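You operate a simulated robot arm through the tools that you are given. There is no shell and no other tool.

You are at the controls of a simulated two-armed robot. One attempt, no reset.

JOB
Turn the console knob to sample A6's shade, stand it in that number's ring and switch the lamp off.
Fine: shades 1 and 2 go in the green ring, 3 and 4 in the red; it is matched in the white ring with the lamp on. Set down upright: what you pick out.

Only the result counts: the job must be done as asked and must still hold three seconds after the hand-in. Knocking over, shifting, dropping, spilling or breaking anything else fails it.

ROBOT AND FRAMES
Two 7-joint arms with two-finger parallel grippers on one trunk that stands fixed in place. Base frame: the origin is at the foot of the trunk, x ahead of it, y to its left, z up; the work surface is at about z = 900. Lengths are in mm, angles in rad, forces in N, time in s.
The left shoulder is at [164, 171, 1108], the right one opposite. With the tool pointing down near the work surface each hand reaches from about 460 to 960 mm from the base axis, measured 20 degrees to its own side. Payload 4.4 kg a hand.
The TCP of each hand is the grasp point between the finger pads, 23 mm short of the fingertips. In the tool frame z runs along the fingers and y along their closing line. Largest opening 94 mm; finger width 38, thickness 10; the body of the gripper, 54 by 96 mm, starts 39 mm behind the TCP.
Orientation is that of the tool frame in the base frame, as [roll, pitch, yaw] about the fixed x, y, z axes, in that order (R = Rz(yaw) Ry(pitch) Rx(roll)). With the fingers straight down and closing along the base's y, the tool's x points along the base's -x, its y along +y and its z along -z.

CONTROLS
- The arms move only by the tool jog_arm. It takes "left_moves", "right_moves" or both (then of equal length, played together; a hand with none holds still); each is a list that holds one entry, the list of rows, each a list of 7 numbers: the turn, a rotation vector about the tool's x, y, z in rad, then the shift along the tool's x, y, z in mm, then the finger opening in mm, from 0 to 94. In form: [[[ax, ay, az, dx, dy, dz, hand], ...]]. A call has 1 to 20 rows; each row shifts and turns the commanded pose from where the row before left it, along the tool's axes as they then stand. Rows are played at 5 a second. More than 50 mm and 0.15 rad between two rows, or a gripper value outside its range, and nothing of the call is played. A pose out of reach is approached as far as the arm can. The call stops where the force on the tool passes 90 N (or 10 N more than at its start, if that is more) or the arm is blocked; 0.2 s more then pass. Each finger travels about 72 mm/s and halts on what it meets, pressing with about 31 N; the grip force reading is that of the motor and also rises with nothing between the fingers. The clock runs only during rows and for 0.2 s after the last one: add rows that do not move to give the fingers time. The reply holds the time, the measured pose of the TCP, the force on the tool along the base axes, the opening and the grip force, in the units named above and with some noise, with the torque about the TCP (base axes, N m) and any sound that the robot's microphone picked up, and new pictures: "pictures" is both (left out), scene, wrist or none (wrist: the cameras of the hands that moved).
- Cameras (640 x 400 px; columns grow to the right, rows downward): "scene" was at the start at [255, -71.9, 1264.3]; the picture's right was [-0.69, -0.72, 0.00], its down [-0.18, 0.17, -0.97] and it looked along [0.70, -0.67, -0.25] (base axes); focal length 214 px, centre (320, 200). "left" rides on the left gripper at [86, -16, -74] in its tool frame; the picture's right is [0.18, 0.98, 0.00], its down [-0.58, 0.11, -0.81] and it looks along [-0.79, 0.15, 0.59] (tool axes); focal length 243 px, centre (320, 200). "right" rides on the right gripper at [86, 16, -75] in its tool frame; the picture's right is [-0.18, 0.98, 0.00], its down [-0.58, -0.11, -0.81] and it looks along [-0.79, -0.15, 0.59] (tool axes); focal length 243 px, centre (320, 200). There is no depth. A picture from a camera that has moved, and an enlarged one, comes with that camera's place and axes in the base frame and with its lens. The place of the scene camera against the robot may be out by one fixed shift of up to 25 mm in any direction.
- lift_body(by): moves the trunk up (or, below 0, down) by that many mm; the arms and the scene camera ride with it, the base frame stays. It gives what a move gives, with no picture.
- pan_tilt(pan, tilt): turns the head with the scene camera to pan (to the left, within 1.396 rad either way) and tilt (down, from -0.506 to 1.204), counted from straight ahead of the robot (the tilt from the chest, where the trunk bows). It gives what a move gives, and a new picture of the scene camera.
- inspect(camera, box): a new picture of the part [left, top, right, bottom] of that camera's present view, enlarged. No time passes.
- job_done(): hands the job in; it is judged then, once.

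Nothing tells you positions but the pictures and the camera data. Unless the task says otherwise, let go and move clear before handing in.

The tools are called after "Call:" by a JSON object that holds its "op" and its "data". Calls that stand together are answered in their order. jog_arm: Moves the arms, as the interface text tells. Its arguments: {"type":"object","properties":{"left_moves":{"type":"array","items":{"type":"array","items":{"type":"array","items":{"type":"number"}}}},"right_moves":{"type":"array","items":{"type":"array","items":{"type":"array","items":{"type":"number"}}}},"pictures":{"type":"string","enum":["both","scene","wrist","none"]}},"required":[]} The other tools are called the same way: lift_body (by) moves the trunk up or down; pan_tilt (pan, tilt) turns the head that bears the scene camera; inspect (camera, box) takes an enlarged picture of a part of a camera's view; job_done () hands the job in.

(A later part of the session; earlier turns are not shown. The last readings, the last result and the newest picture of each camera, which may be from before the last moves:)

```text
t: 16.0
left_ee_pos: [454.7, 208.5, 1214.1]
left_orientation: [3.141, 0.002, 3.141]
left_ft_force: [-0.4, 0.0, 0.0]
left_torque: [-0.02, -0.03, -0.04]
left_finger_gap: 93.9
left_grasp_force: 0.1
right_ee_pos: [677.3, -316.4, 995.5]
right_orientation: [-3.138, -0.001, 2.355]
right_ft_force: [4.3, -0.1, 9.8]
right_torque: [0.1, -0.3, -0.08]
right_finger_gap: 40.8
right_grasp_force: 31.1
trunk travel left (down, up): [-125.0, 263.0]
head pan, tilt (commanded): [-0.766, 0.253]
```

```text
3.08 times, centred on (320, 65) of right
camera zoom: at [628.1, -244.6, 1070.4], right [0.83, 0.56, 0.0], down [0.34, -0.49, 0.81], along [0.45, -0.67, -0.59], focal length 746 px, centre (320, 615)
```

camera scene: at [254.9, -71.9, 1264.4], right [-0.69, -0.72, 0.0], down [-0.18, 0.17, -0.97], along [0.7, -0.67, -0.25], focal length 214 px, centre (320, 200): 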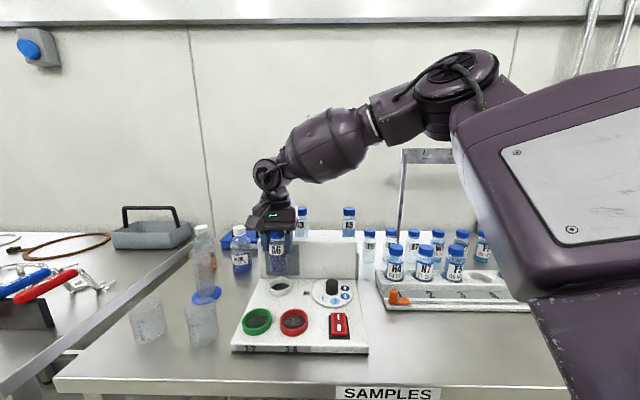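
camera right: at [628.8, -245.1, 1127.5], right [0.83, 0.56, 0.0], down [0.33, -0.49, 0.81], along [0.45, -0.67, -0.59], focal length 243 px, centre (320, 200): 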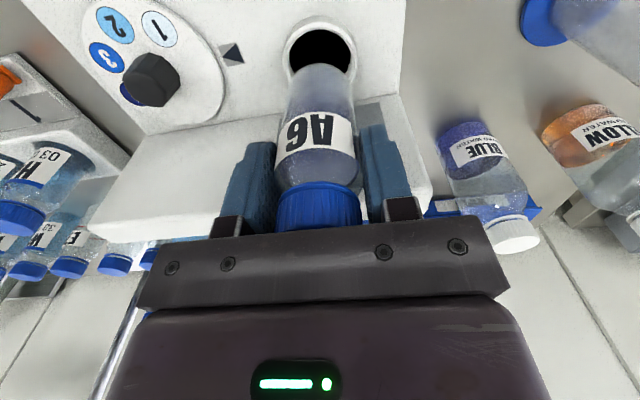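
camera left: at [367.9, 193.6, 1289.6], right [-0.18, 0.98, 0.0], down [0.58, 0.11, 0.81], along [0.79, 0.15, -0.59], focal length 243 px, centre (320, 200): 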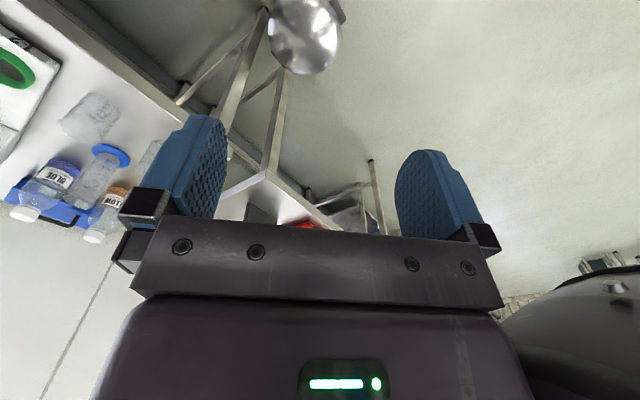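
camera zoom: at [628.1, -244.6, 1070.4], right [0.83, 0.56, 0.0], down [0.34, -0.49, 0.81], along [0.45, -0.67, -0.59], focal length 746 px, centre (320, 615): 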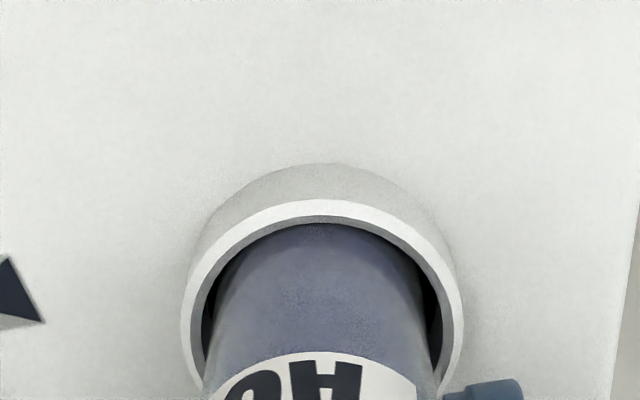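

A6 sits inside the white ring on its floor, below the rim. I will relieve the last of the push, open gently and check that it stands upright.

Call:
{"op": "jog_arm", "data": {"right_moves": [[[0, 0, 0, -1, 0, -1, 30], [0, 0, 0, 0, 0, 0, 38], [0, 0, 0, 0, 0, 0, 44], [0, 0, 0, 0, 0, 0, 52], [0, 0, 0, 0, 0, 0, 64], [0, 0, 0, 0, 0, 0, 64]]], "pictures": "none"}}

Call:
{"op": "inspect", "data": {"camera": "scene", "box": [250, 240, 310, 300]}}

Call:
{"op": "inspect", "data": {"camera": "right", "box": [160, 0, 480, 240]}}

```text
t: 17.4
left_ee_pos: [455.3, 207.5, 1213.6]
left_orientation: [-3.141, -0.001, 3.142]
left_ft_force: [0.4, -0.6, 0.5]
left_torque: [-0.03, 0.0, 0.0]
left_finger_gap: 93.8
left_grasp_force: 0.0
right_ee_pos: [677.9, -318.1, 997.2]
right_orientation: [-3.141, -0.002, 2.355]
right_ft_force: [-0.4, -0.2, 0.0]
right_torque: [-0.01, 0.01, -0.02]
right_finger_gap: 64.0
right_grasp_force: 0.0
trunk travel left (down, up): [-125.0, 263.0]
head pan, tilt (commanded): [-0.766, 0.253]
```

```text
6.67 times, centred on (280, 270) of scene
camera zoom: at [255.1, -71.9, 1264.3], right [-0.69, -0.72, 0.0], down [-0.18, 0.17, -0.97], along [0.7, -0.67, -0.25], focal length 1430 px, centre (587, -267)
```

zoom: 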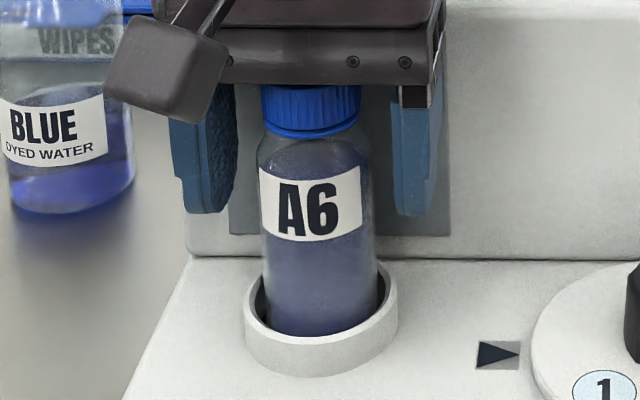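

```text
1.67 times, centred on (320, 120) of right
camera zoom: at [629.4, -245.8, 1072.5], right [0.83, 0.56, 0.0], down [0.33, -0.49, 0.81], along [0.45, -0.67, -0.59], focal length 404 px, centre (320, 333)
```

zoom: 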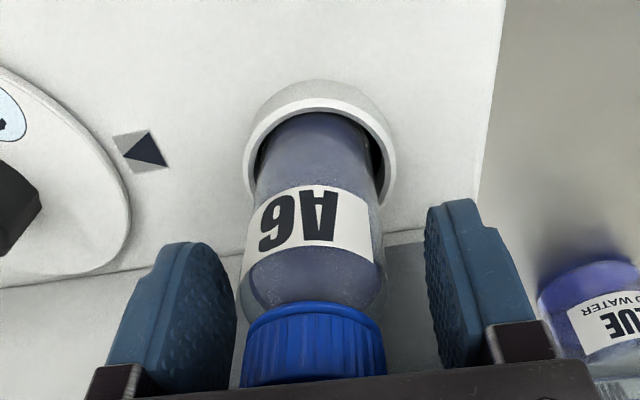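

A6 stands upright in the white ring on its own. I will raise the hand straight up and look at the switch, the screen and the bottle.

Call:
{"op": "jog_arm", "data": {"right_moves": [[[0, 0, 0, 0, 0, -25, 64], [0, 0, 0, 0, 0, -35, 64], [0, 0, 0, 0, 0, -40, 64], [0, 0, 0, 0, 0, -40, 64], [0, 0, 0, 40, 0, -20, 64], [0, 0, 0, 45, 0, 0, 64], [0, 0, 0, 45, -20, 0, 64], [0, 0, 0, 40, -25, 0, 64]]], "pictures": "both"}}

Call:
{"op": "inspect", "data": {"camera": "scene", "box": [225, 200, 385, 360]}}

Call:
{"op": "inspect", "data": {"camera": "scene", "box": [310, 270, 370, 350]}}

Call:
{"op": "inspect", "data": {"camera": "right", "box": [100, 0, 540, 240]}}

```text
t: 19.2
left_ee_pos: [454.5, 209.1, 1215.9]
left_orientation: [3.141, 0.003, -3.141]
left_ft_force: [0.3, -0.5, 0.2]
left_torque: [0.0, 0.0, -0.02]
left_finger_gap: 94.2
left_grasp_force: 0.0
right_ee_pos: [526.3, -229.4, 1157.6]
right_orientation: [3.141, -0.001, 2.357]
right_ft_force: [-0.5, 0.2, 0.2]
right_torque: [-0.02, 0.0, -0.02]
right_finger_gap: 63.8
right_grasp_force: 0.0
trunk travel left (down, up): [-125.0, 263.0]
head pan, tilt (commanded): [-0.766, 0.253]
camera scene: at [254.4, -71.9, 1264.6], right [-0.69, -0.72, 0.0], down [-0.18, 0.17, -0.97], along [0.7, -0.67, -0.25], focal length 214 px, centre (320, 200)
camera right: at [476.2, -157.4, 1232.4], right [0.83, 0.56, 0.0], down [0.33, -0.49, 0.81], along [0.46, -0.67, -0.59], focal length 243 px, centre (320, 200)
```

scene: 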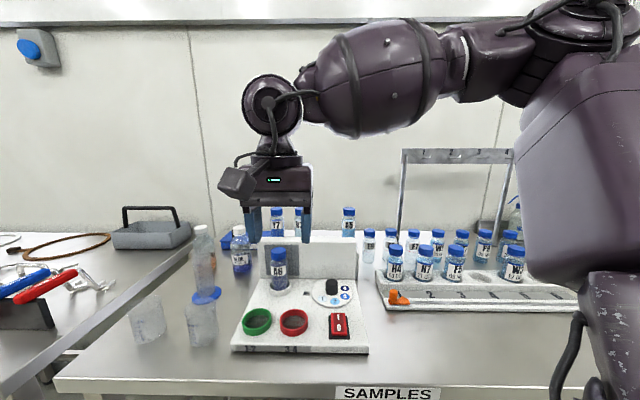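
right: 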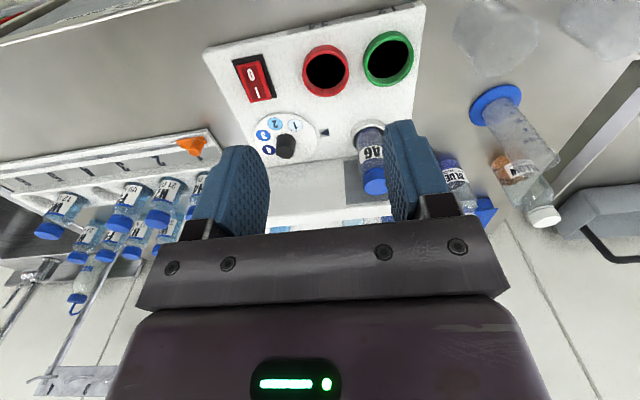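

```text
2.50 times, centred on (305, 280) of scene
camera zoom: at [254.4, -71.9, 1264.6], right [-0.69, -0.72, 0.0], down [-0.18, 0.17, -0.97], along [0.7, -0.67, -0.25], focal length 536 px, centre (358, 0)
```

zoom: 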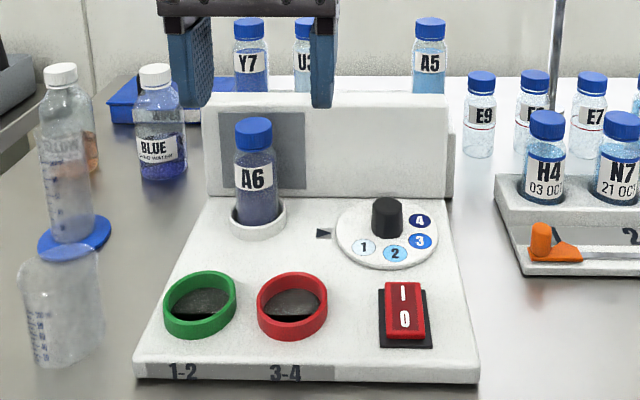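

```text
5.00 times, centred on (340, 310) of scene
camera zoom: at [254.4, -71.9, 1264.6], right [-0.69, -0.72, 0.0], down [-0.18, 0.17, -0.97], along [0.7, -0.67, -0.25], focal length 1072 px, centre (220, -350)
```

zoom: 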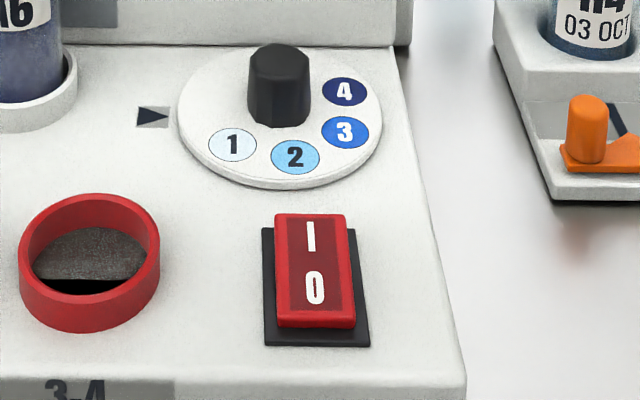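

```text
1.45 times, centred on (320, 120) of right
camera zoom: at [476.2, -157.4, 1232.4], right [0.83, 0.56, 0.0], down [0.33, -0.49, 0.81], along [0.46, -0.67, -0.59], focal length 353 px, centre (320, 316)
```

zoom: 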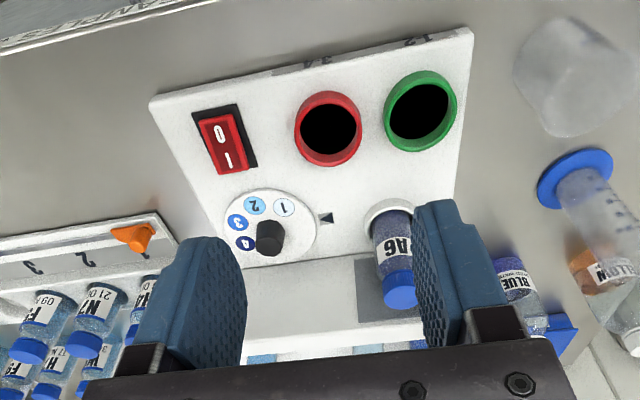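

The gray panel behind the white ring is the lamp, now dark, and the rocker's I (far) end stands up, so the lamp is off. I will enlarge the wrist view to locate the switch and the knob accurately.

Call:
{"op": "inspect", "data": {"camera": "right", "box": [215, 40, 345, 170]}}

Call:
{"op": "inspect", "data": {"camera": "right", "box": [290, 10, 430, 110]}}

```text
3.08 times, centred on (280, 105) of right
camera zoom: at [476.2, -157.4, 1232.4], right [0.83, 0.56, 0.0], down [0.33, -0.49, 0.81], along [0.46, -0.67, -0.59], focal length 746 px, centre (443, 492)
```

zoom: 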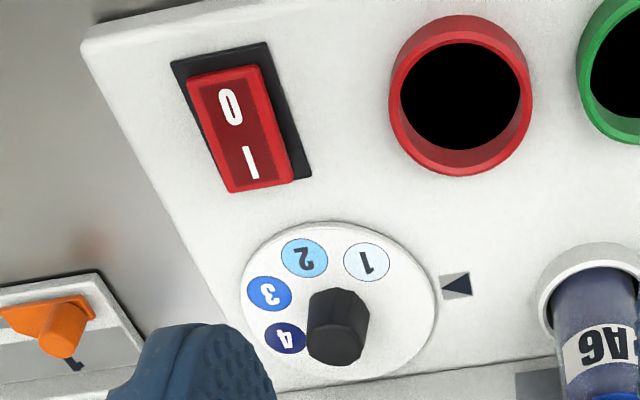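

```text
4.00 times, centred on (360, 60) of right
camera zoom: at [476.2, -157.4, 1232.4], right [0.83, 0.56, 0.0], down [0.33, -0.49, 0.81], along [0.46, -0.67, -0.59], focal length 970 px, centre (160, 760)
```

zoom: 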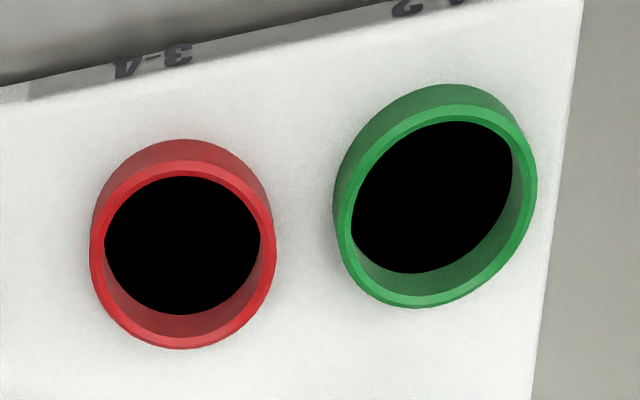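

The switch centre works out at about r=-113, d=594 in console axes, with the raised I end near (515, -354). I will bring the closed fingers over that end and stop well above it to check.

Call:
{"op": "jog_arm", "data": {"right_moves": [[[0, 0, 0, -27, -32.2, 0, 40], [0, 0, 0, -27, -32.1, 0, 20], [0, 0, 0, -26.6, -32.1, 0, 0], [0, 0, 0, 0, 0, 40, 0], [0, 0, 0, 0, 0, 40, 0], [0, 0, 0, 0, 0, 40, 0], [0, 0, 0, 0, 0, 35, 0], [0, 0, 0, 0, 0, 0, 0]]], "pictures": "both"}}

Call:
{"op": "inspect", "data": {"camera": "scene", "box": [280, 230, 400, 350]}}

Call:
{"op": "inspect", "data": {"camera": "right", "box": [200, 0, 440, 200]}}

```text
t: 21.0
left_ee_pos: [455.0, 208.0, 1212.7]
left_orientation: [-3.141, 0.001, -3.142]
left_ft_force: [-0.2, 0.1, -0.2]
left_torque: [0.02, 0.01, 0.01]
left_finger_gap: 93.9
left_grasp_force: 0.0
right_ee_pos: [514.0, -355.2, 1003.6]
right_orientation: [-3.141, -0.001, 2.356]
right_ft_force: [-1.2, 0.3, 0.0]
right_torque: [0.01, 0.01, -0.01]
right_finger_gap: 0.3
right_grasp_force: 31.1
trunk travel left (down, up): [-125.0, 263.0]
head pan, tilt (commanded): [-0.766, 0.253]
camera scene: at [254.8, -71.9, 1264.4], right [-0.69, -0.72, 0.0], down [-0.18, 0.17, -0.97], along [0.7, -0.67, -0.25], focal length 214 px, centre (320, 200)
camera right: at [465.3, -283.1, 1077.7], right [0.83, 0.56, 0.0], down [0.33, -0.49, 0.81], along [0.46, -0.67, -0.59], focal length 243 px, centre (320, 200)
```

scene: 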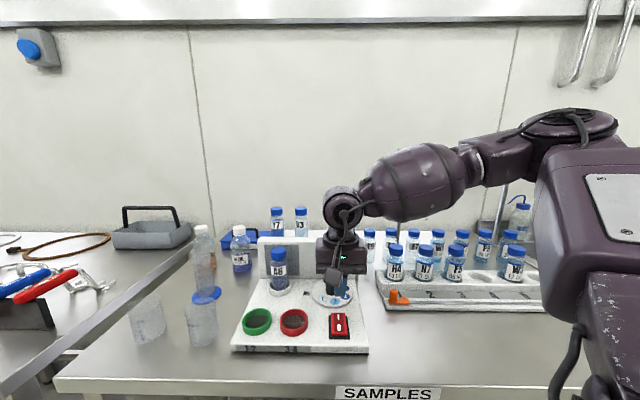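
right: 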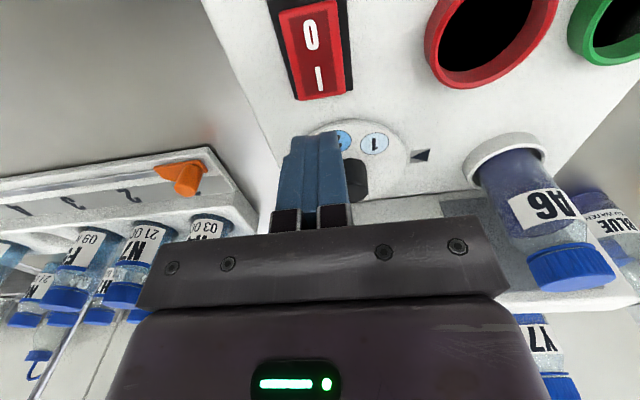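

```text
3.33 times, centred on (340, 290) of scene
camera zoom: at [254.8, -71.9, 1264.4], right [-0.69, -0.72, 0.0], down [-0.18, 0.17, -0.97], along [0.7, -0.67, -0.25], focal length 715 px, centre (253, -100)
```

zoom: 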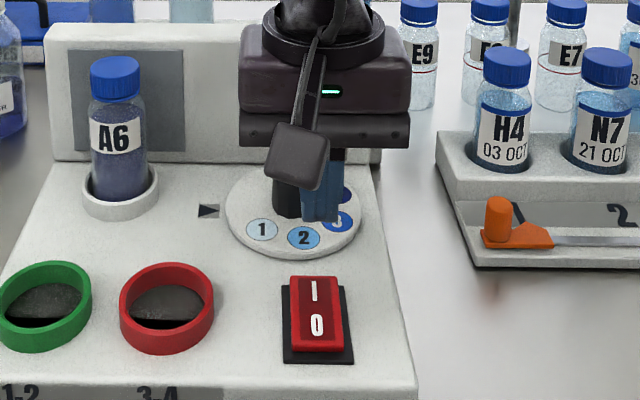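

```text
2.00 times, centred on (320, 100) of right
camera zoom: at [465.3, -283.1, 1077.7], right [0.83, 0.56, 0.0], down [0.33, -0.49, 0.81], along [0.46, -0.67, -0.59], focal length 485 px, centre (320, 400)
```

zoom: 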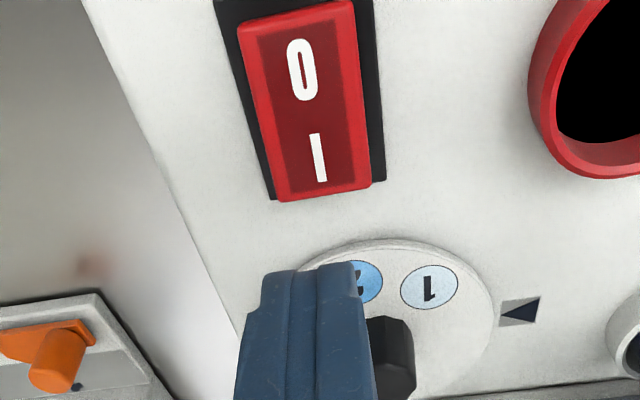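

The closed fingers hang just past the I end. I will shift about 4 mm towards the rocker and come down to just above it.

Call:
{"op": "jog_arm", "data": {"right_moves": [[[0, 0, 0, 4, 2.3, 10, 0], [0, 0, 0, 0, 0, 15, 0], [0, 0, 0, 0, 0, 10, 0], [0, 0, 0, 0, 0, 0, 0]]], "pictures": "none"}}

Call:
{"op": "inspect", "data": {"camera": "scene", "box": [300, 260, 370, 350]}}

Call:
{"op": "inspect", "data": {"camera": "right", "box": [200, 0, 440, 200]}}

```text
t: 22.0
left_ee_pos: [454.5, 208.7, 1214.1]
left_orientation: [3.14, 0.0, 3.141]
left_ft_force: [0.3, 0.4, 0.3]
left_torque: [0.0, 0.02, 0.03]
left_finger_gap: 93.9
left_grasp_force: 0.1
right_ee_pos: [514.5, -350.7, 968.3]
right_orientation: [-3.141, -0.001, 2.356]
right_ft_force: [-0.2, -0.3, 0.8]
right_torque: [-0.06, -0.06, 0.01]
right_finger_gap: 0.1
right_grasp_force: 31.1
trunk travel left (down, up): [-125.0, 263.0]
head pan, tilt (commanded): [-0.766, 0.253]
```

```text
4.44 times, centred on (335, 305) of scene
camera zoom: at [255.0, -71.8, 1264.3], right [-0.69, -0.72, 0.0], down [-0.18, 0.17, -0.97], along [0.7, -0.67, -0.25], focal length 953 px, centre (253, -267)
```

zoom: 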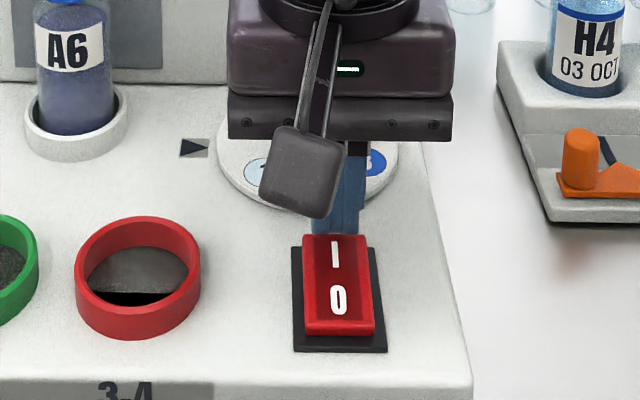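

```text
2.00 times, centred on (320, 100) of right
camera zoom: at [464.6, -278.2, 1043.2], right [0.83, 0.56, 0.0], down [0.33, -0.49, 0.81], along [0.46, -0.67, -0.59], focal length 485 px, centre (320, 400)
```

zoom: 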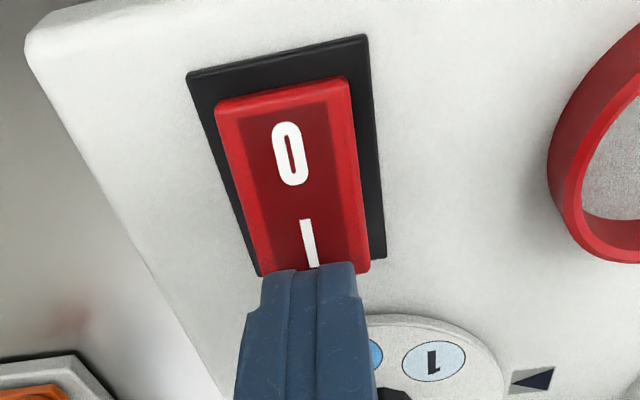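

The tips are about 11 mm above the raised I end, overlapping its last 12 mm. I will press down in small steps and watch the force and sound.

Call:
{"op": "jog_arm", "data": {"right_moves": [[[0, 0, 0, 3, 0, 5, 0], [0, 0, 0, 0, 0, 4, 0], [0, 0, 0, 0, 0, 3, 0], [0, 0, 0, 0, 0, 2, 0], [0, 0, 0, 0, 0, 2, 0]]], "pictures": "none"}}

```text
t: 23.2
left_ee_pos: [452.5, 208.5, 1217.0]
left_orientation: [-3.141, 0.007, 3.141]
left_ft_force: [0.1, -0.6, -0.9]
left_torque: [0.01, 0.0, -0.01]
left_finger_gap: 93.7
left_grasp_force: 0.0
right_ee_pos: [511.8, -349.3, 957.8]
right_orientation: [3.134, 0.012, 2.355]
right_ft_force: [1.5, -20.3, 53.3]
right_torque: [0.1, 0.66, 0.03]
right_finger_gap: 0.0
right_grasp_force: 31.2
trunk travel left (down, up): [-125.0, 263.0]
head pan, tilt (commanded): [-0.766, 0.253]
heard: click, click
```

I heard two clicks and the force is 53 N. I will back off a few mm at once and look at the switch and lamp.

Call:
{"op": "jog_arm", "data": {"right_moves": [[[0, 0, 0, 0, 0, -8, 0], [0, 0, 0, 0, 0, -12, 0], [0, 0, 0, 0, 0, -20, 0], [0, 0, 0, 0, 0, 0, 0]]], "pictures": "both"}}

Call:
{"op": "inspect", "data": {"camera": "scene", "box": [225, 220, 385, 360]}}

Call:
{"op": "inspect", "data": {"camera": "right", "box": [200, 0, 440, 200]}}

```text
t: 24.2
left_ee_pos: [456.5, 208.6, 1213.3]
left_orientation: [-3.14, 0.001, -3.141]
left_ft_force: [-0.1, -0.1, 0.9]
left_torque: [0.01, -0.01, -0.04]
left_finger_gap: 93.9
left_grasp_force: 0.0
right_ee_pos: [510.9, -348.1, 992.9]
right_orientation: [-3.14, -0.001, 2.357]
right_ft_force: [-0.3, 0.8, -0.5]
right_torque: [0.0, 0.0, -0.01]
right_finger_gap: 0.1
right_grasp_force: 31.1
trunk travel left (down, up): [-125.0, 263.0]
head pan, tilt (commanded): [-0.766, 0.253]
heard: click
camera scene: at [255.3, -71.9, 1264.1], right [-0.69, -0.72, 0.0], down [-0.18, 0.17, -0.97], along [0.7, -0.67, -0.25], focal length 214 px, centre (320, 200)
camera right: at [462.9, -276.2, 1066.5], right [0.83, 0.56, 0.0], down [0.34, -0.49, 0.81], along [0.45, -0.67, -0.59], focal length 243 px, centre (320, 200)
```

scene: 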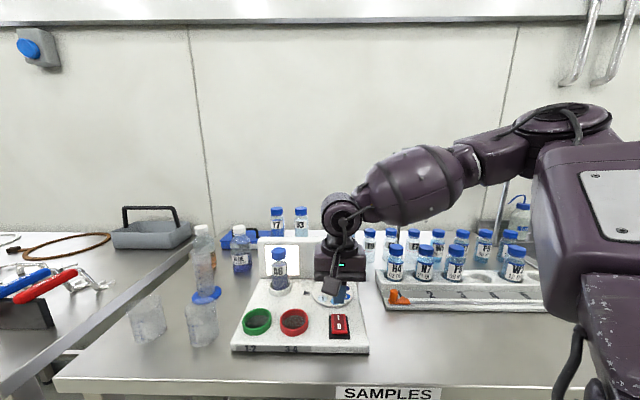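
right: 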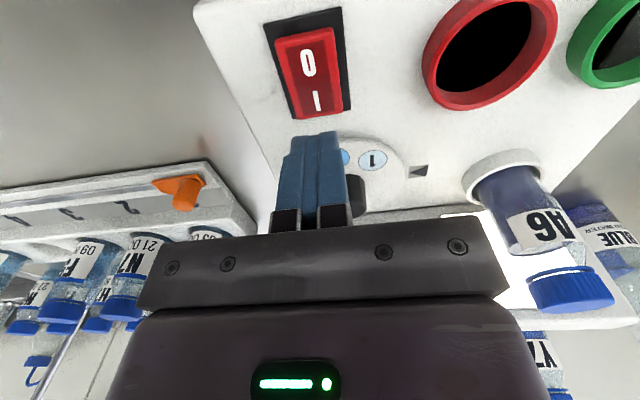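

```text
2.86 times, centred on (305, 290) of scene
camera zoom: at [255.3, -71.9, 1264.1], right [-0.69, -0.72, 0.0], down [-0.18, 0.17, -0.97], along [0.7, -0.67, -0.25], focal length 613 px, centre (363, -57)
```

zoom: 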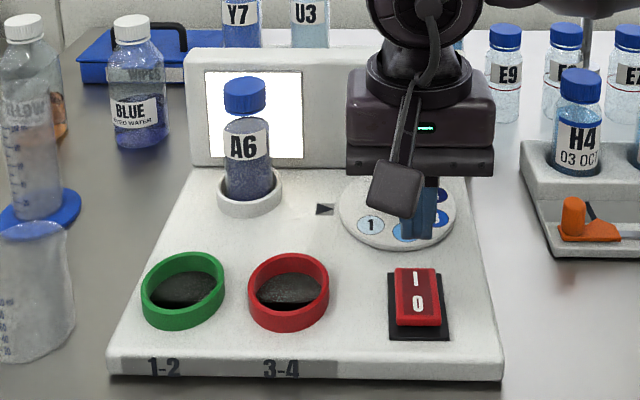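

```text
2.00 times, centred on (320, 100) of right
camera zoom: at [462.9, -276.2, 1066.5], right [0.83, 0.56, 0.0], down [0.34, -0.49, 0.81], along [0.45, -0.67, -0.59], focal length 485 px, centre (320, 400)
```

zoom: 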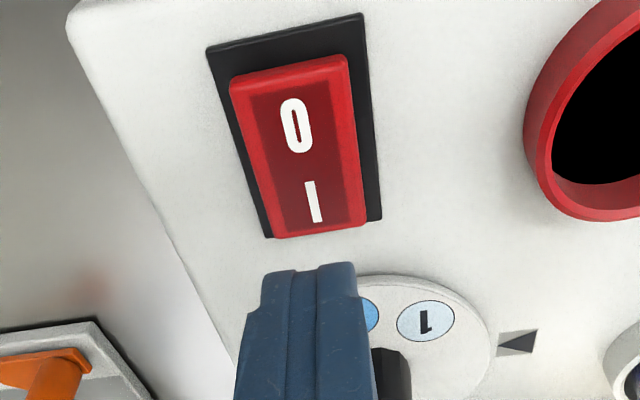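

The lamp panel is now lit white. I will enlarge A6 against the lit panel and compare it with the swatches.

Call:
{"op": "inspect", "data": {"camera": "scene", "box": [255, 235, 325, 305]}}

Call:
{"op": "inspect", "data": {"camera": "right", "box": [420, 130, 640, 330]}}

Call:
{"op": "inspect", "data": {"camera": "scene", "box": [260, 200, 360, 310]}}

```text
5.71 times, centred on (290, 270) of scene
camera zoom: at [255.3, -71.9, 1264.1], right [-0.69, -0.72, 0.0], down [-0.18, 0.17, -0.97], along [0.7, -0.67, -0.25], focal length 1226 px, centre (491, -200)
```

zoom: 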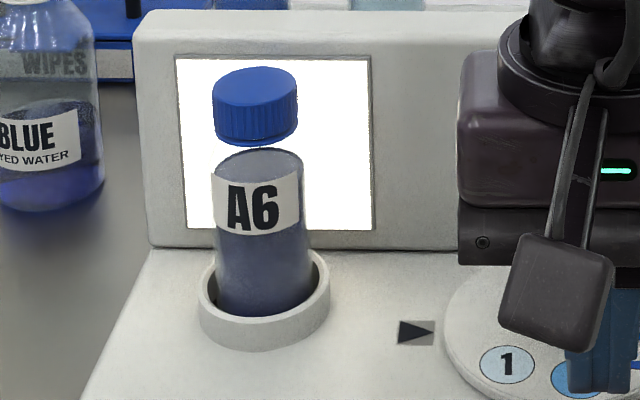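

```text
2.00 times, centred on (530, 230) of right
camera zoom: at [462.9, -276.2, 1066.5], right [0.83, 0.56, 0.0], down [0.34, -0.49, 0.81], along [0.45, -0.67, -0.59], focal length 485 px, centre (-100, 140)
```

zoom: 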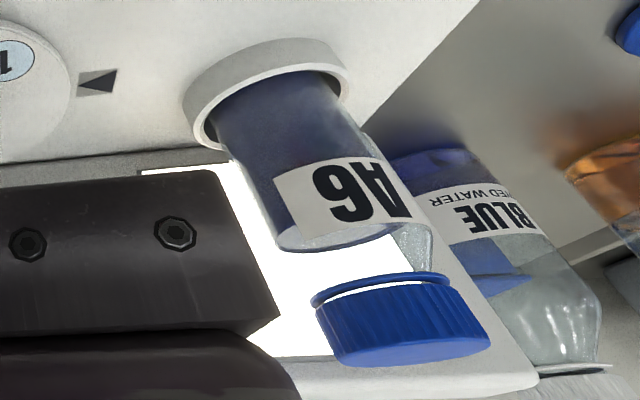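

```text
3.64 times, centred on (310, 255) of scene
camera zoom: at [255.3, -71.9, 1264.1], right [-0.69, -0.72, 0.0], down [-0.18, 0.17, -0.97], along [0.7, -0.67, -0.25], focal length 780 px, centre (356, 0)
```

zoom: 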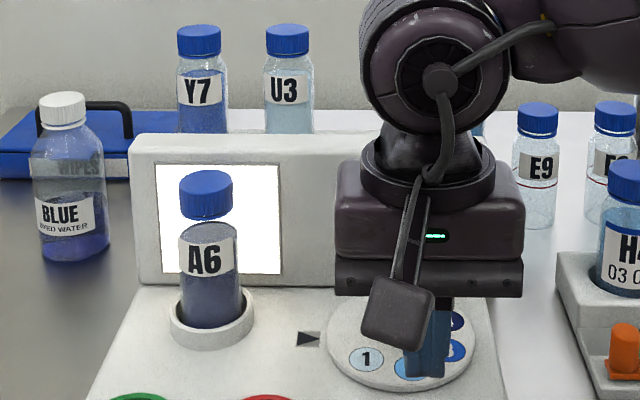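

The bottle is backlit, but the arm and angle limit the view. I will zoom tightly on the liquid and on the swatches for colour.

Call:
{"op": "inspect", "data": {"camera": "scene", "box": [266, 245, 296, 295]}}

Call:
{"op": "inspect", "data": {"camera": "right", "box": [480, 150, 580, 260]}}

```text
8.00 times, centred on (281, 270) of scene
camera zoom: at [255.3, -71.9, 1264.1], right [-0.69, -0.72, 0.0], down [-0.18, 0.17, -0.97], along [0.7, -0.67, -0.25], focal length 1716 px, centre (632, -360)
```

zoom: 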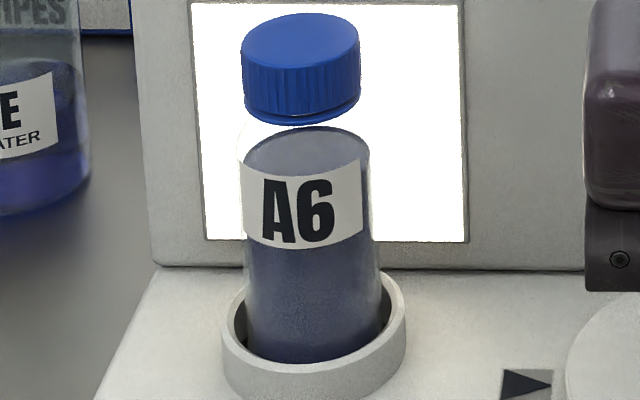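

```text
3.64 times, centred on (530, 205) of right
camera zoom: at [462.9, -276.2, 1066.5], right [0.83, 0.56, 0.0], down [0.34, -0.49, 0.81], along [0.45, -0.67, -0.59], focal length 882 px, centre (-444, 182)
```

zoom: 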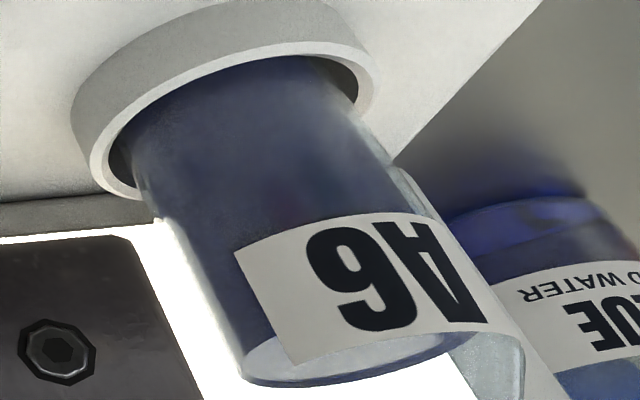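

A6 still looks dark navy against the light, which points to shade 4, but I want a level view of the liquid against the lit panel. I will raise the hand, move it in front of the bottle and tilt the wrist camera up.

Call:
{"op": "jog_arm", "data": {"right_moves": [[[0, 0, 0, 0, 0, -40, 0], [0, 0, 0, 0, 0, -45, 20], [0, 0, 0, 0, 0, -45, 40], [0, 0, 0, 4, 45, 0, 70], [0, 0, 0, 4, 45, 0, 94], [0, 0, 0, 4, 45, 0, 94], [0, 0, 0, 4, 32, 0, 94], [0, -0.125, 0, 0, 0, 0, 94], [0, -0.125, 0, 0, 0, 0, 94], [0, -0.125, 0, 0, 0, 0, 94], [0, -0.125, 0, 0, 0, 0, 94]]], "pictures": "both"}}

```text
t: 26.6
left_ee_pos: [455.3, 207.2, 1214.3]
left_orientation: [-3.14, 0.0, 3.14]
left_ft_force: [-0.3, -0.8, 0.2]
left_torque: [0.01, -0.01, -0.03]
left_finger_gap: 93.9
left_grasp_force: 0.1
right_ee_pos: [620.5, -219.5, 1120.9]
right_orientation: [3.142, 0.501, 2.356]
right_ft_force: [-0.5, -0.2, 0.7]
right_torque: [-0.02, 0.0, 0.0]
right_finger_gap: 94.0
right_grasp_force: 0.1
trunk travel left (down, up): [-125.0, 263.0]
head pan, tilt (commanded): [-0.766, 0.253]
camera scene: at [255.2, -71.9, 1264.2], right [-0.69, -0.72, 0.0], down [-0.18, 0.17, -0.97], along [0.7, -0.67, -0.25], focal length 214 px, centre (320, 200)
camera right: at [552.1, -129.1, 1145.3], right [0.81, 0.58, 0.09], down [0.01, -0.16, 0.99], along [0.59, -0.8, -0.14], focal length 243 px, centre (320, 200)
```

scene: 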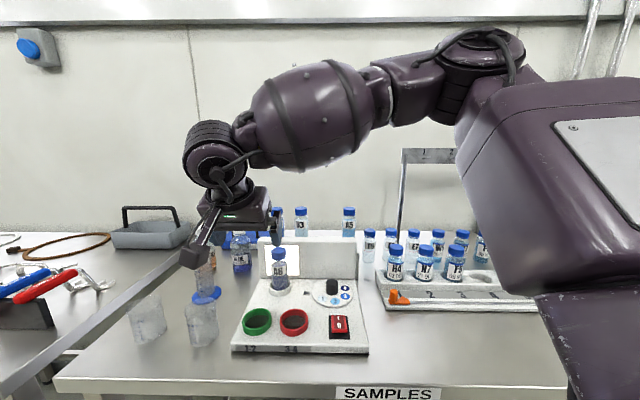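
right: 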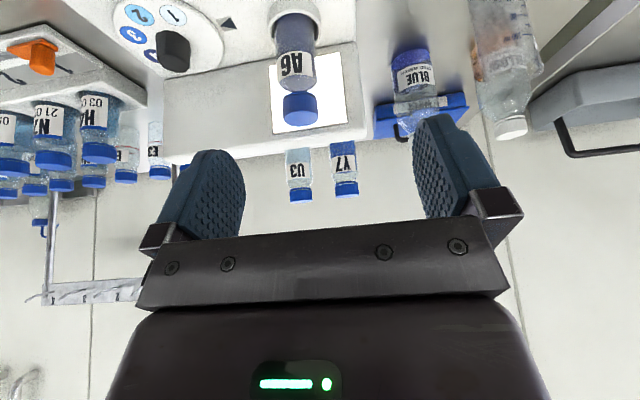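

The tilted view already shows the bottle against the panel. I will zoom in here before going any lower, since a beaker is close to this hand on the left.

Call:
{"op": "inspect", "data": {"camera": "right", "box": [255, 0, 365, 140]}}

Call:
{"op": "inspect", "data": {"camera": "right", "box": [100, 0, 400, 210]}}

Call:
{"op": "inspect", "data": {"camera": "scene", "box": [255, 235, 365, 315]}}

```text
2.86 times, centred on (310, 70) of right
camera zoom: at [552.1, -129.1, 1145.3], right [0.81, 0.58, 0.09], down [0.01, -0.16, 0.99], along [0.59, -0.8, -0.14], focal length 693 px, centre (349, 571)
```

zoom: 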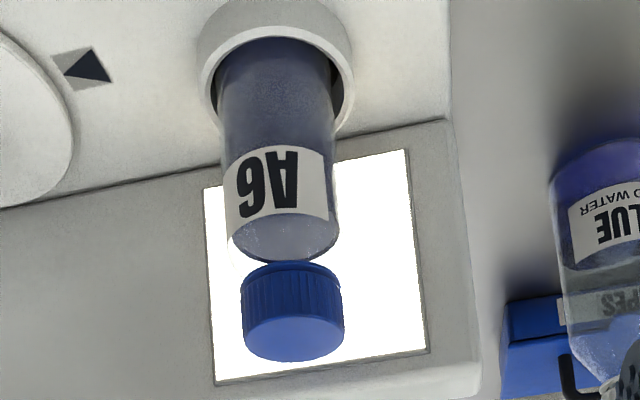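

```text
1.90 times, centred on (250, 105) of right
camera zoom: at [552.1, -129.1, 1145.3], right [0.81, 0.58, 0.09], down [0.01, -0.16, 0.99], along [0.59, -0.8, -0.14], focal length 462 px, centre (453, 381)
```

zoom: 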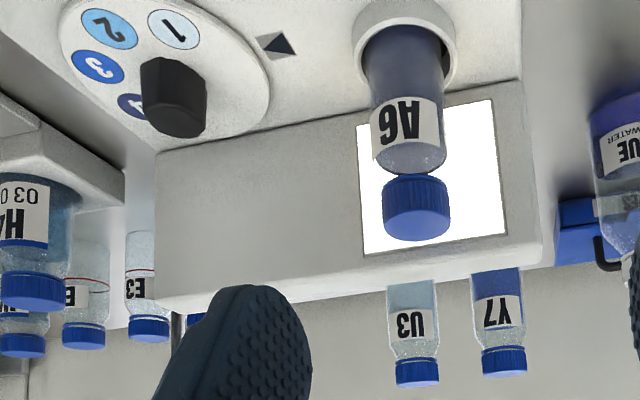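

```text
5.00 times, centred on (310, 275) of scene
camera zoom: at [255.2, -71.9, 1264.2], right [-0.69, -0.72, 0.0], down [-0.18, 0.17, -0.97], along [0.7, -0.67, -0.25], focal length 1072 px, centre (370, -175)
```

zoom: 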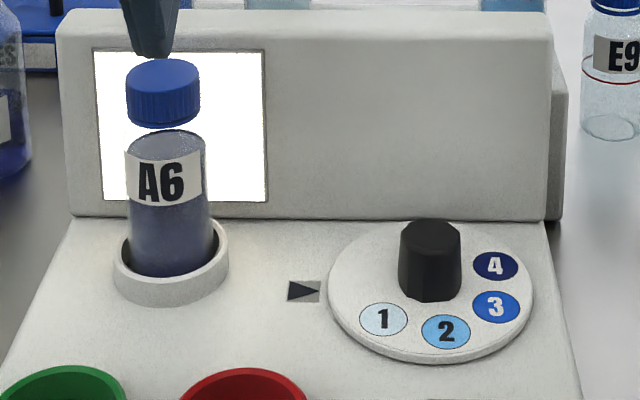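

The liquid reads dark navy beside the light. I will shift the hand away from the beaker and lower about 110 mm for a level view of the liquid directly against the lit panel.

Call:
{"op": "jog_arm", "data": {"right_moves": [[[0, 0, 0, 0, -40, 0, 94], [0, 0, 0, 17, 0, 32, 94], [0, 0, 0, 18, 0, 32, 94], [0, 0, 0, 18, 0, 32, 94], [0, 0, 0, 0, 0, 0, 94]]], "pictures": "both"}}

Call:
{"op": "inspect", "data": {"camera": "right", "box": [300, 60, 420, 230]}}

Call:
{"op": "inspect", "data": {"camera": "right", "box": [100, 0, 440, 230]}}

```text
t: 27.8
left_ee_pos: [453.7, 208.6, 1214.5]
left_orientation: [3.141, 0.001, 3.141]
left_ft_force: [0.3, 0.0, -0.6]
left_torque: [0.0, -0.02, 0.01]
left_finger_gap: 94.1
left_grasp_force: 0.1
right_ee_pos: [590.7, -247.7, 1012.7]
right_orientation: [3.141, 0.5, 2.357]
right_ft_force: [0.3, -0.3, 0.2]
right_torque: [0.03, 0.01, -0.03]
right_finger_gap: 94.0
right_grasp_force: 0.1
trunk travel left (down, up): [-125.0, 263.0]
head pan, tilt (commanded): [-0.766, 0.253]
camera scene: at [254.0, -71.8, 1264.8], right [-0.69, -0.72, 0.0], down [-0.18, 0.17, -0.97], along [0.7, -0.67, -0.25], focal length 214 px, centre (320, 200)
camera right: at [521.9, -156.9, 1036.9], right [0.81, 0.58, 0.09], down [0.01, -0.16, 0.99], along [0.59, -0.8, -0.14], focal length 243 px, centre (320, 200)
```

scene: 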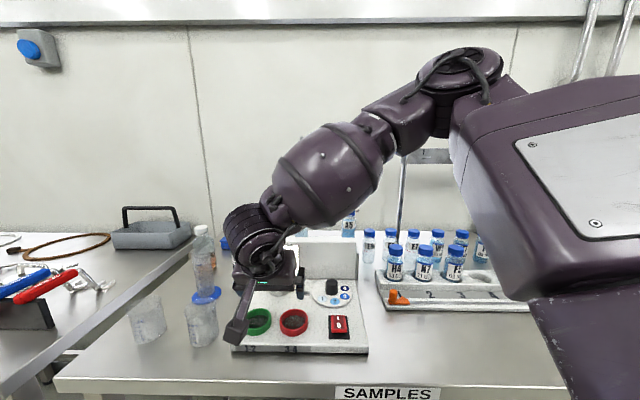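
right: 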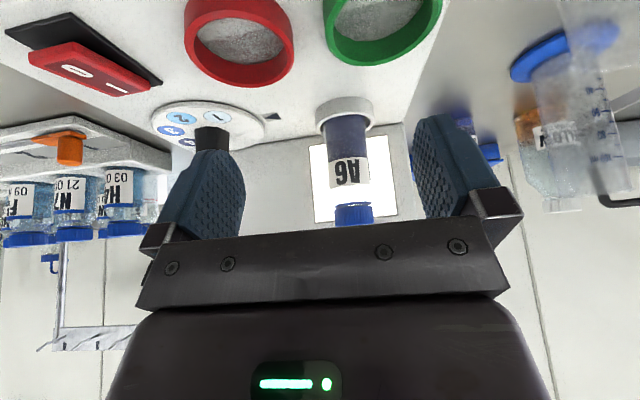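

```text
2.35 times, centred on (360, 145) of right
camera zoom: at [521.9, -156.9, 1036.9], right [0.81, 0.58, 0.09], down [0.01, -0.16, 0.99], along [0.59, -0.8, -0.14], focal length 571 px, centre (226, 329)
```

zoom: 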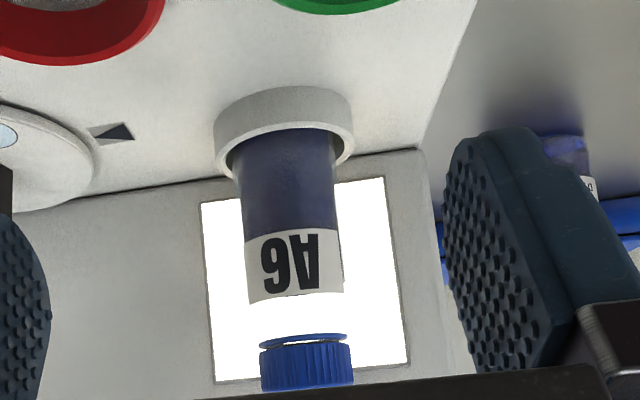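

```text
1.74 times, centred on (270, 115) of right
camera zoom: at [521.9, -156.9, 1036.9], right [0.81, 0.58, 0.09], down [0.01, -0.16, 0.99], along [0.59, -0.8, -0.14], focal length 422 px, centre (407, 348)
```

zoom: 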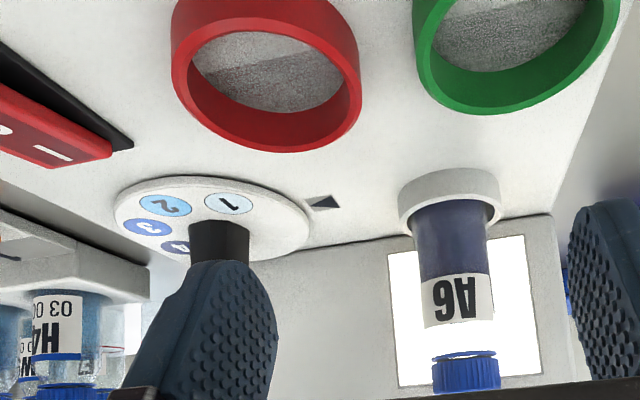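

Now the liquid is right in front of the lit panel. One tight zoom on it and on the swatches for the comparison.

Call:
{"op": "inspect", "data": {"camera": "right", "box": [330, 110, 375, 165]}}

Call:
{"op": "inspect", "data": {"camera": "scene", "box": [305, 270, 365, 310]}}

Call:
{"op": "inspect", "data": {"camera": "right", "box": [150, 95, 290, 160]}}

```text
7.27 times, centred on (352, 138) of right
camera zoom: at [521.9, -156.9, 1036.9], right [0.81, 0.58, 0.09], down [0.01, -0.16, 0.99], along [0.59, -0.8, -0.14], focal length 1764 px, centre (84, 654)
```

zoom: 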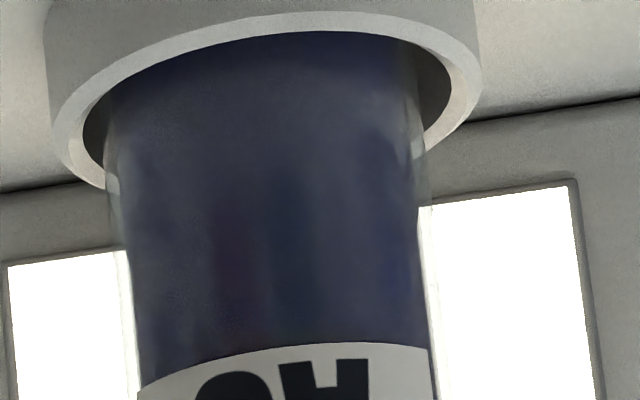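

```text
10.00 times, centred on (335, 290) of scene
camera zoom: at [254.0, -71.8, 1264.8], right [-0.69, -0.72, 0.0], down [-0.18, 0.17, -0.97], along [0.7, -0.67, -0.25], focal length 2145 px, centre (170, -700)
```

zoom: 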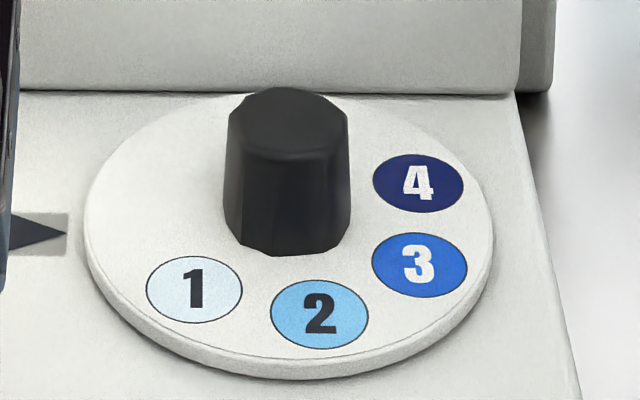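

```text
4.57 times, centred on (220, 128) of right
camera zoom: at [521.9, -156.9, 1036.9], right [0.81, 0.58, 0.09], down [0.01, -0.16, 0.99], along [0.59, -0.8, -0.14], focal length 1109 px, centre (777, 531)
```

zoom: 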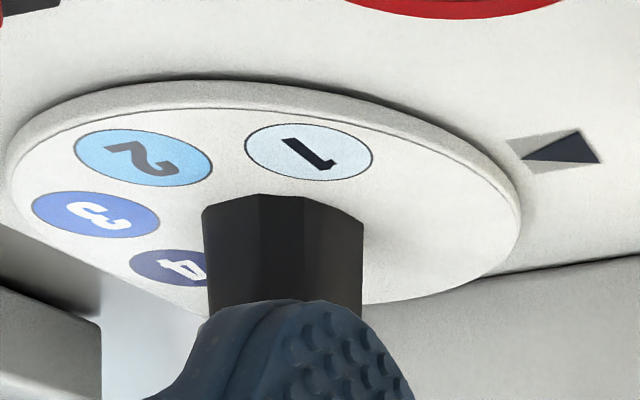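

Against the lit panel A6 is dark navy, clearly darker than swatch 3 and matching swatch 4, so it is shade 4 and goes in the red ring, with the knob on 4. Next I will raise and level the hand and bring it over the knob for a close look.

Call:
{"op": "jog_arm", "data": {"right_moves": [[[0, 0, 0, -22, 0, -42, 94], [0, 0, 0, -22, 0, -42, 94], [0, 0.125, 0, 0, 0, 0, 94], [0, 0.125, 0, 0, 0, 0, 94], [0, 0.125, 0, 0, 0, 0, 94], [0, 0.125, 0, 0, 0, 0, 80], [0, 0, 0, -20, -30, 0, 64], [0, 0, 0, -20, -30, 0, 64], [0, 0, 0, -20, -30, 0, 64], [0, 0, 0, -20, -29, 0, 64], [0, 0, 0, 0, 0, 0, 64]]], "pictures": "both"}}

Call:
{"op": "inspect", "data": {"camera": "right", "box": [180, 0, 460, 200]}}

```text
t: 30.2
left_ee_pos: [456.2, 208.7, 1213.5]
left_orientation: [-3.141, -0.001, 3.139]
left_ft_force: [0.3, 0.1, 0.2]
left_torque: [-0.01, -0.01, 0.02]
left_finger_gap: 94.1
left_grasp_force: 0.0
right_ee_pos: [562.3, -386.7, 1105.4]
right_orientation: [-3.14, 0.0, 2.356]
right_ft_force: [-0.1, 0.9, -0.1]
right_torque: [-0.01, -0.02, -0.02]
right_finger_gap: 63.9
right_grasp_force: 0.1
trunk travel left (down, up): [-125.0, 263.0]
head pan, tilt (commanded): [-0.766, 0.253]
camera scene: at [255.0, -71.6, 1264.3], right [-0.69, -0.72, 0.0], down [-0.18, 0.17, -0.97], along [0.7, -0.67, -0.25], focal length 214 px, centre (320, 200)
camera right: at [512.7, -314.3, 1180.6], right [0.83, 0.56, 0.0], down [0.34, -0.49, 0.81], along [0.45, -0.67, -0.59], focal length 243 px, centre (320, 200)
```

scene: 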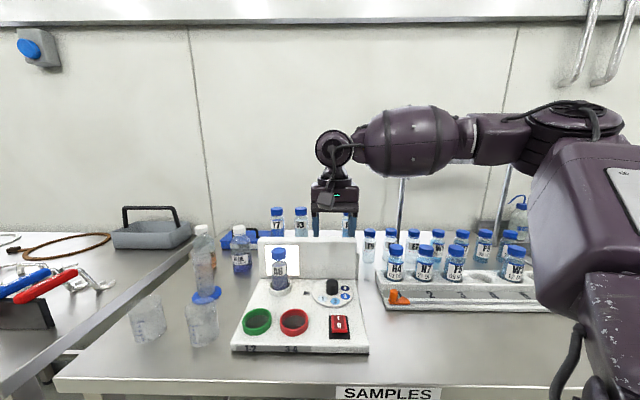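
right: 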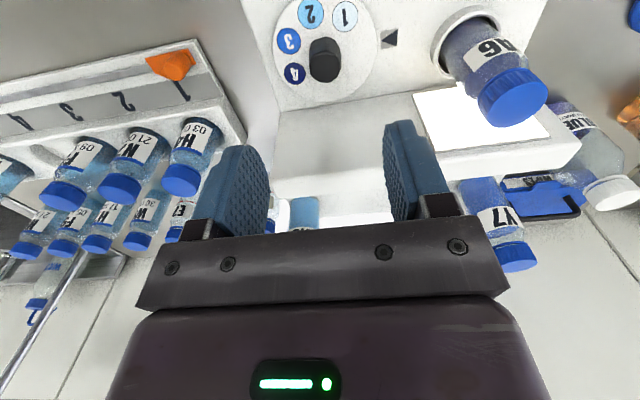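

```text
2.00 times, centred on (320, 100) of right
camera zoom: at [512.7, -314.3, 1180.6], right [0.83, 0.56, 0.0], down [0.34, -0.49, 0.81], along [0.45, -0.67, -0.59], focal length 485 px, centre (320, 400)
```

zoom: 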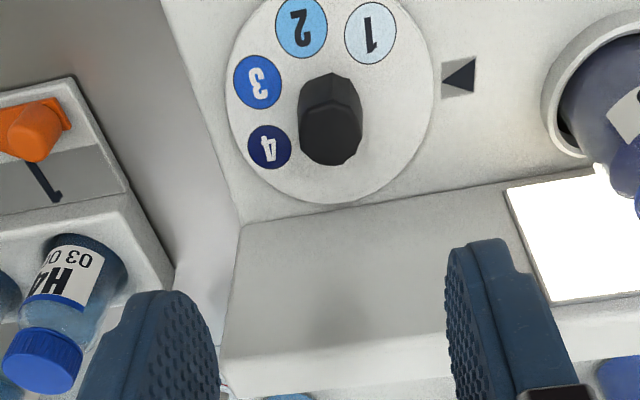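

The knob and dial centre come out at about (580.5, -402), top z about 943, with "4" roughly 195–200 degrees clockwise from the pointer. To keep the hand body clear of the backboard I will turn it in three strokes of about 67 degrees; first I will line up above the knob with the hand pre-turned.

Call:
{"op": "jog_arm", "data": {"right_moves": [[[0, 0, 0, -24, 1.8, 0, 54], [0, 0, -0.12, 0, 0, 0, 54], [0, 0, -0.12, 0, 0, 0, 54], [0, 0, -0.12, 0, 0, 0, 54], [0, 0, -0.12, 0, 0, 0, 54], [0, 0, -0.11, 0, 0, 0, 54], [0, 0, 0, 0, 0, 45, 54], [0, 0, 0, 0, 0, 45, 54], [0, 0, 0, 0, 0, 45, 54], [0, 0, 0, 0, 0, 0, 54]]], "pictures": "both"}}

Call:
{"op": "inspect", "data": {"camera": "right", "box": [180, 0, 460, 220]}}

Call:
{"op": "inspect", "data": {"camera": "scene", "box": [290, 220, 380, 310]}}

```text
t: 32.4
left_ee_pos: [454.6, 207.3, 1216.6]
left_orientation: [3.141, 0.001, -3.14]
left_ft_force: [-0.4, -0.1, 0.1]
left_torque: [-0.01, -0.03, -0.01]
left_finger_gap: 94.2
left_grasp_force: 0.0
right_ee_pos: [578.6, -403.3, 971.7]
right_orientation: [-3.141, 0.0, 2.947]
right_ft_force: [0.3, -0.4, -0.3]
right_torque: [0.01, -0.02, 0.0]
right_finger_gap: 54.0
right_grasp_force: 0.0
trunk travel left (down, up): [-125.0, 263.0]
head pan, tilt (commanded): [-0.766, 0.253]
camera scene: at [254.3, -71.7, 1264.7], right [-0.69, -0.72, 0.0], down [-0.18, 0.17, -0.97], along [0.7, -0.67, -0.25], focal length 214 px, centre (320, 200)
camera right: at [496.9, -369.5, 1047.1], right [0.37, 0.93, 0.0], down [0.55, -0.22, 0.81], along [0.75, -0.3, -0.59], focal length 243 px, centre (320, 200)
```

scene: 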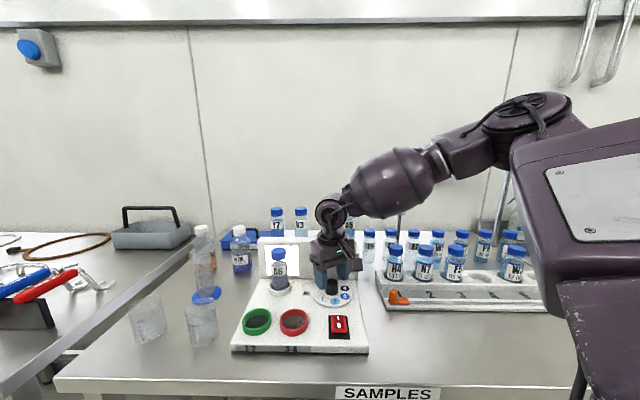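
right: 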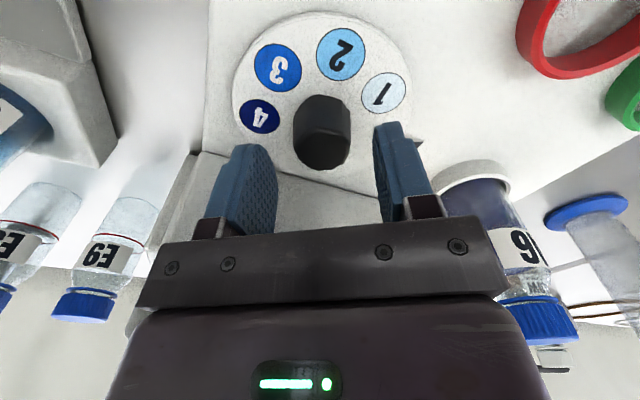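

```text
1.82 times, centred on (320, 110) of right
camera zoom: at [496.9, -369.5, 1047.1], right [0.37, 0.93, 0.0], down [0.55, -0.22, 0.81], along [0.75, -0.3, -0.59], focal length 441 px, centre (320, 364)
```

zoom: 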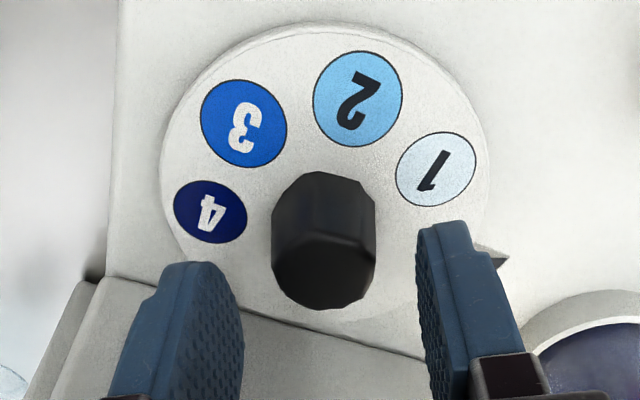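

```text
4.44 times, centred on (335, 265) of scene
camera zoom: at [254.3, -71.7, 1264.7], right [-0.69, -0.72, 0.0], down [-0.18, 0.17, -0.97], along [0.7, -0.67, -0.25], focal length 953 px, centre (253, -89)
```

zoom: 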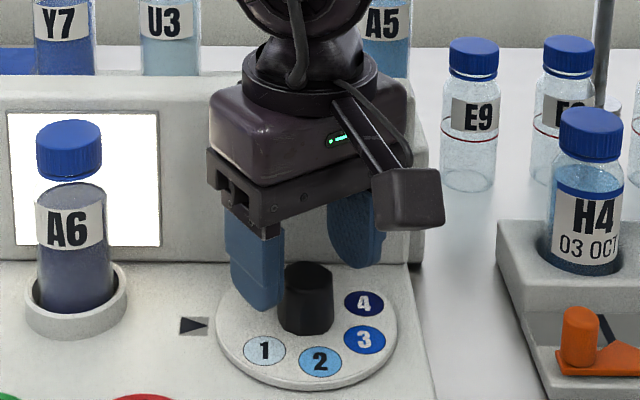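

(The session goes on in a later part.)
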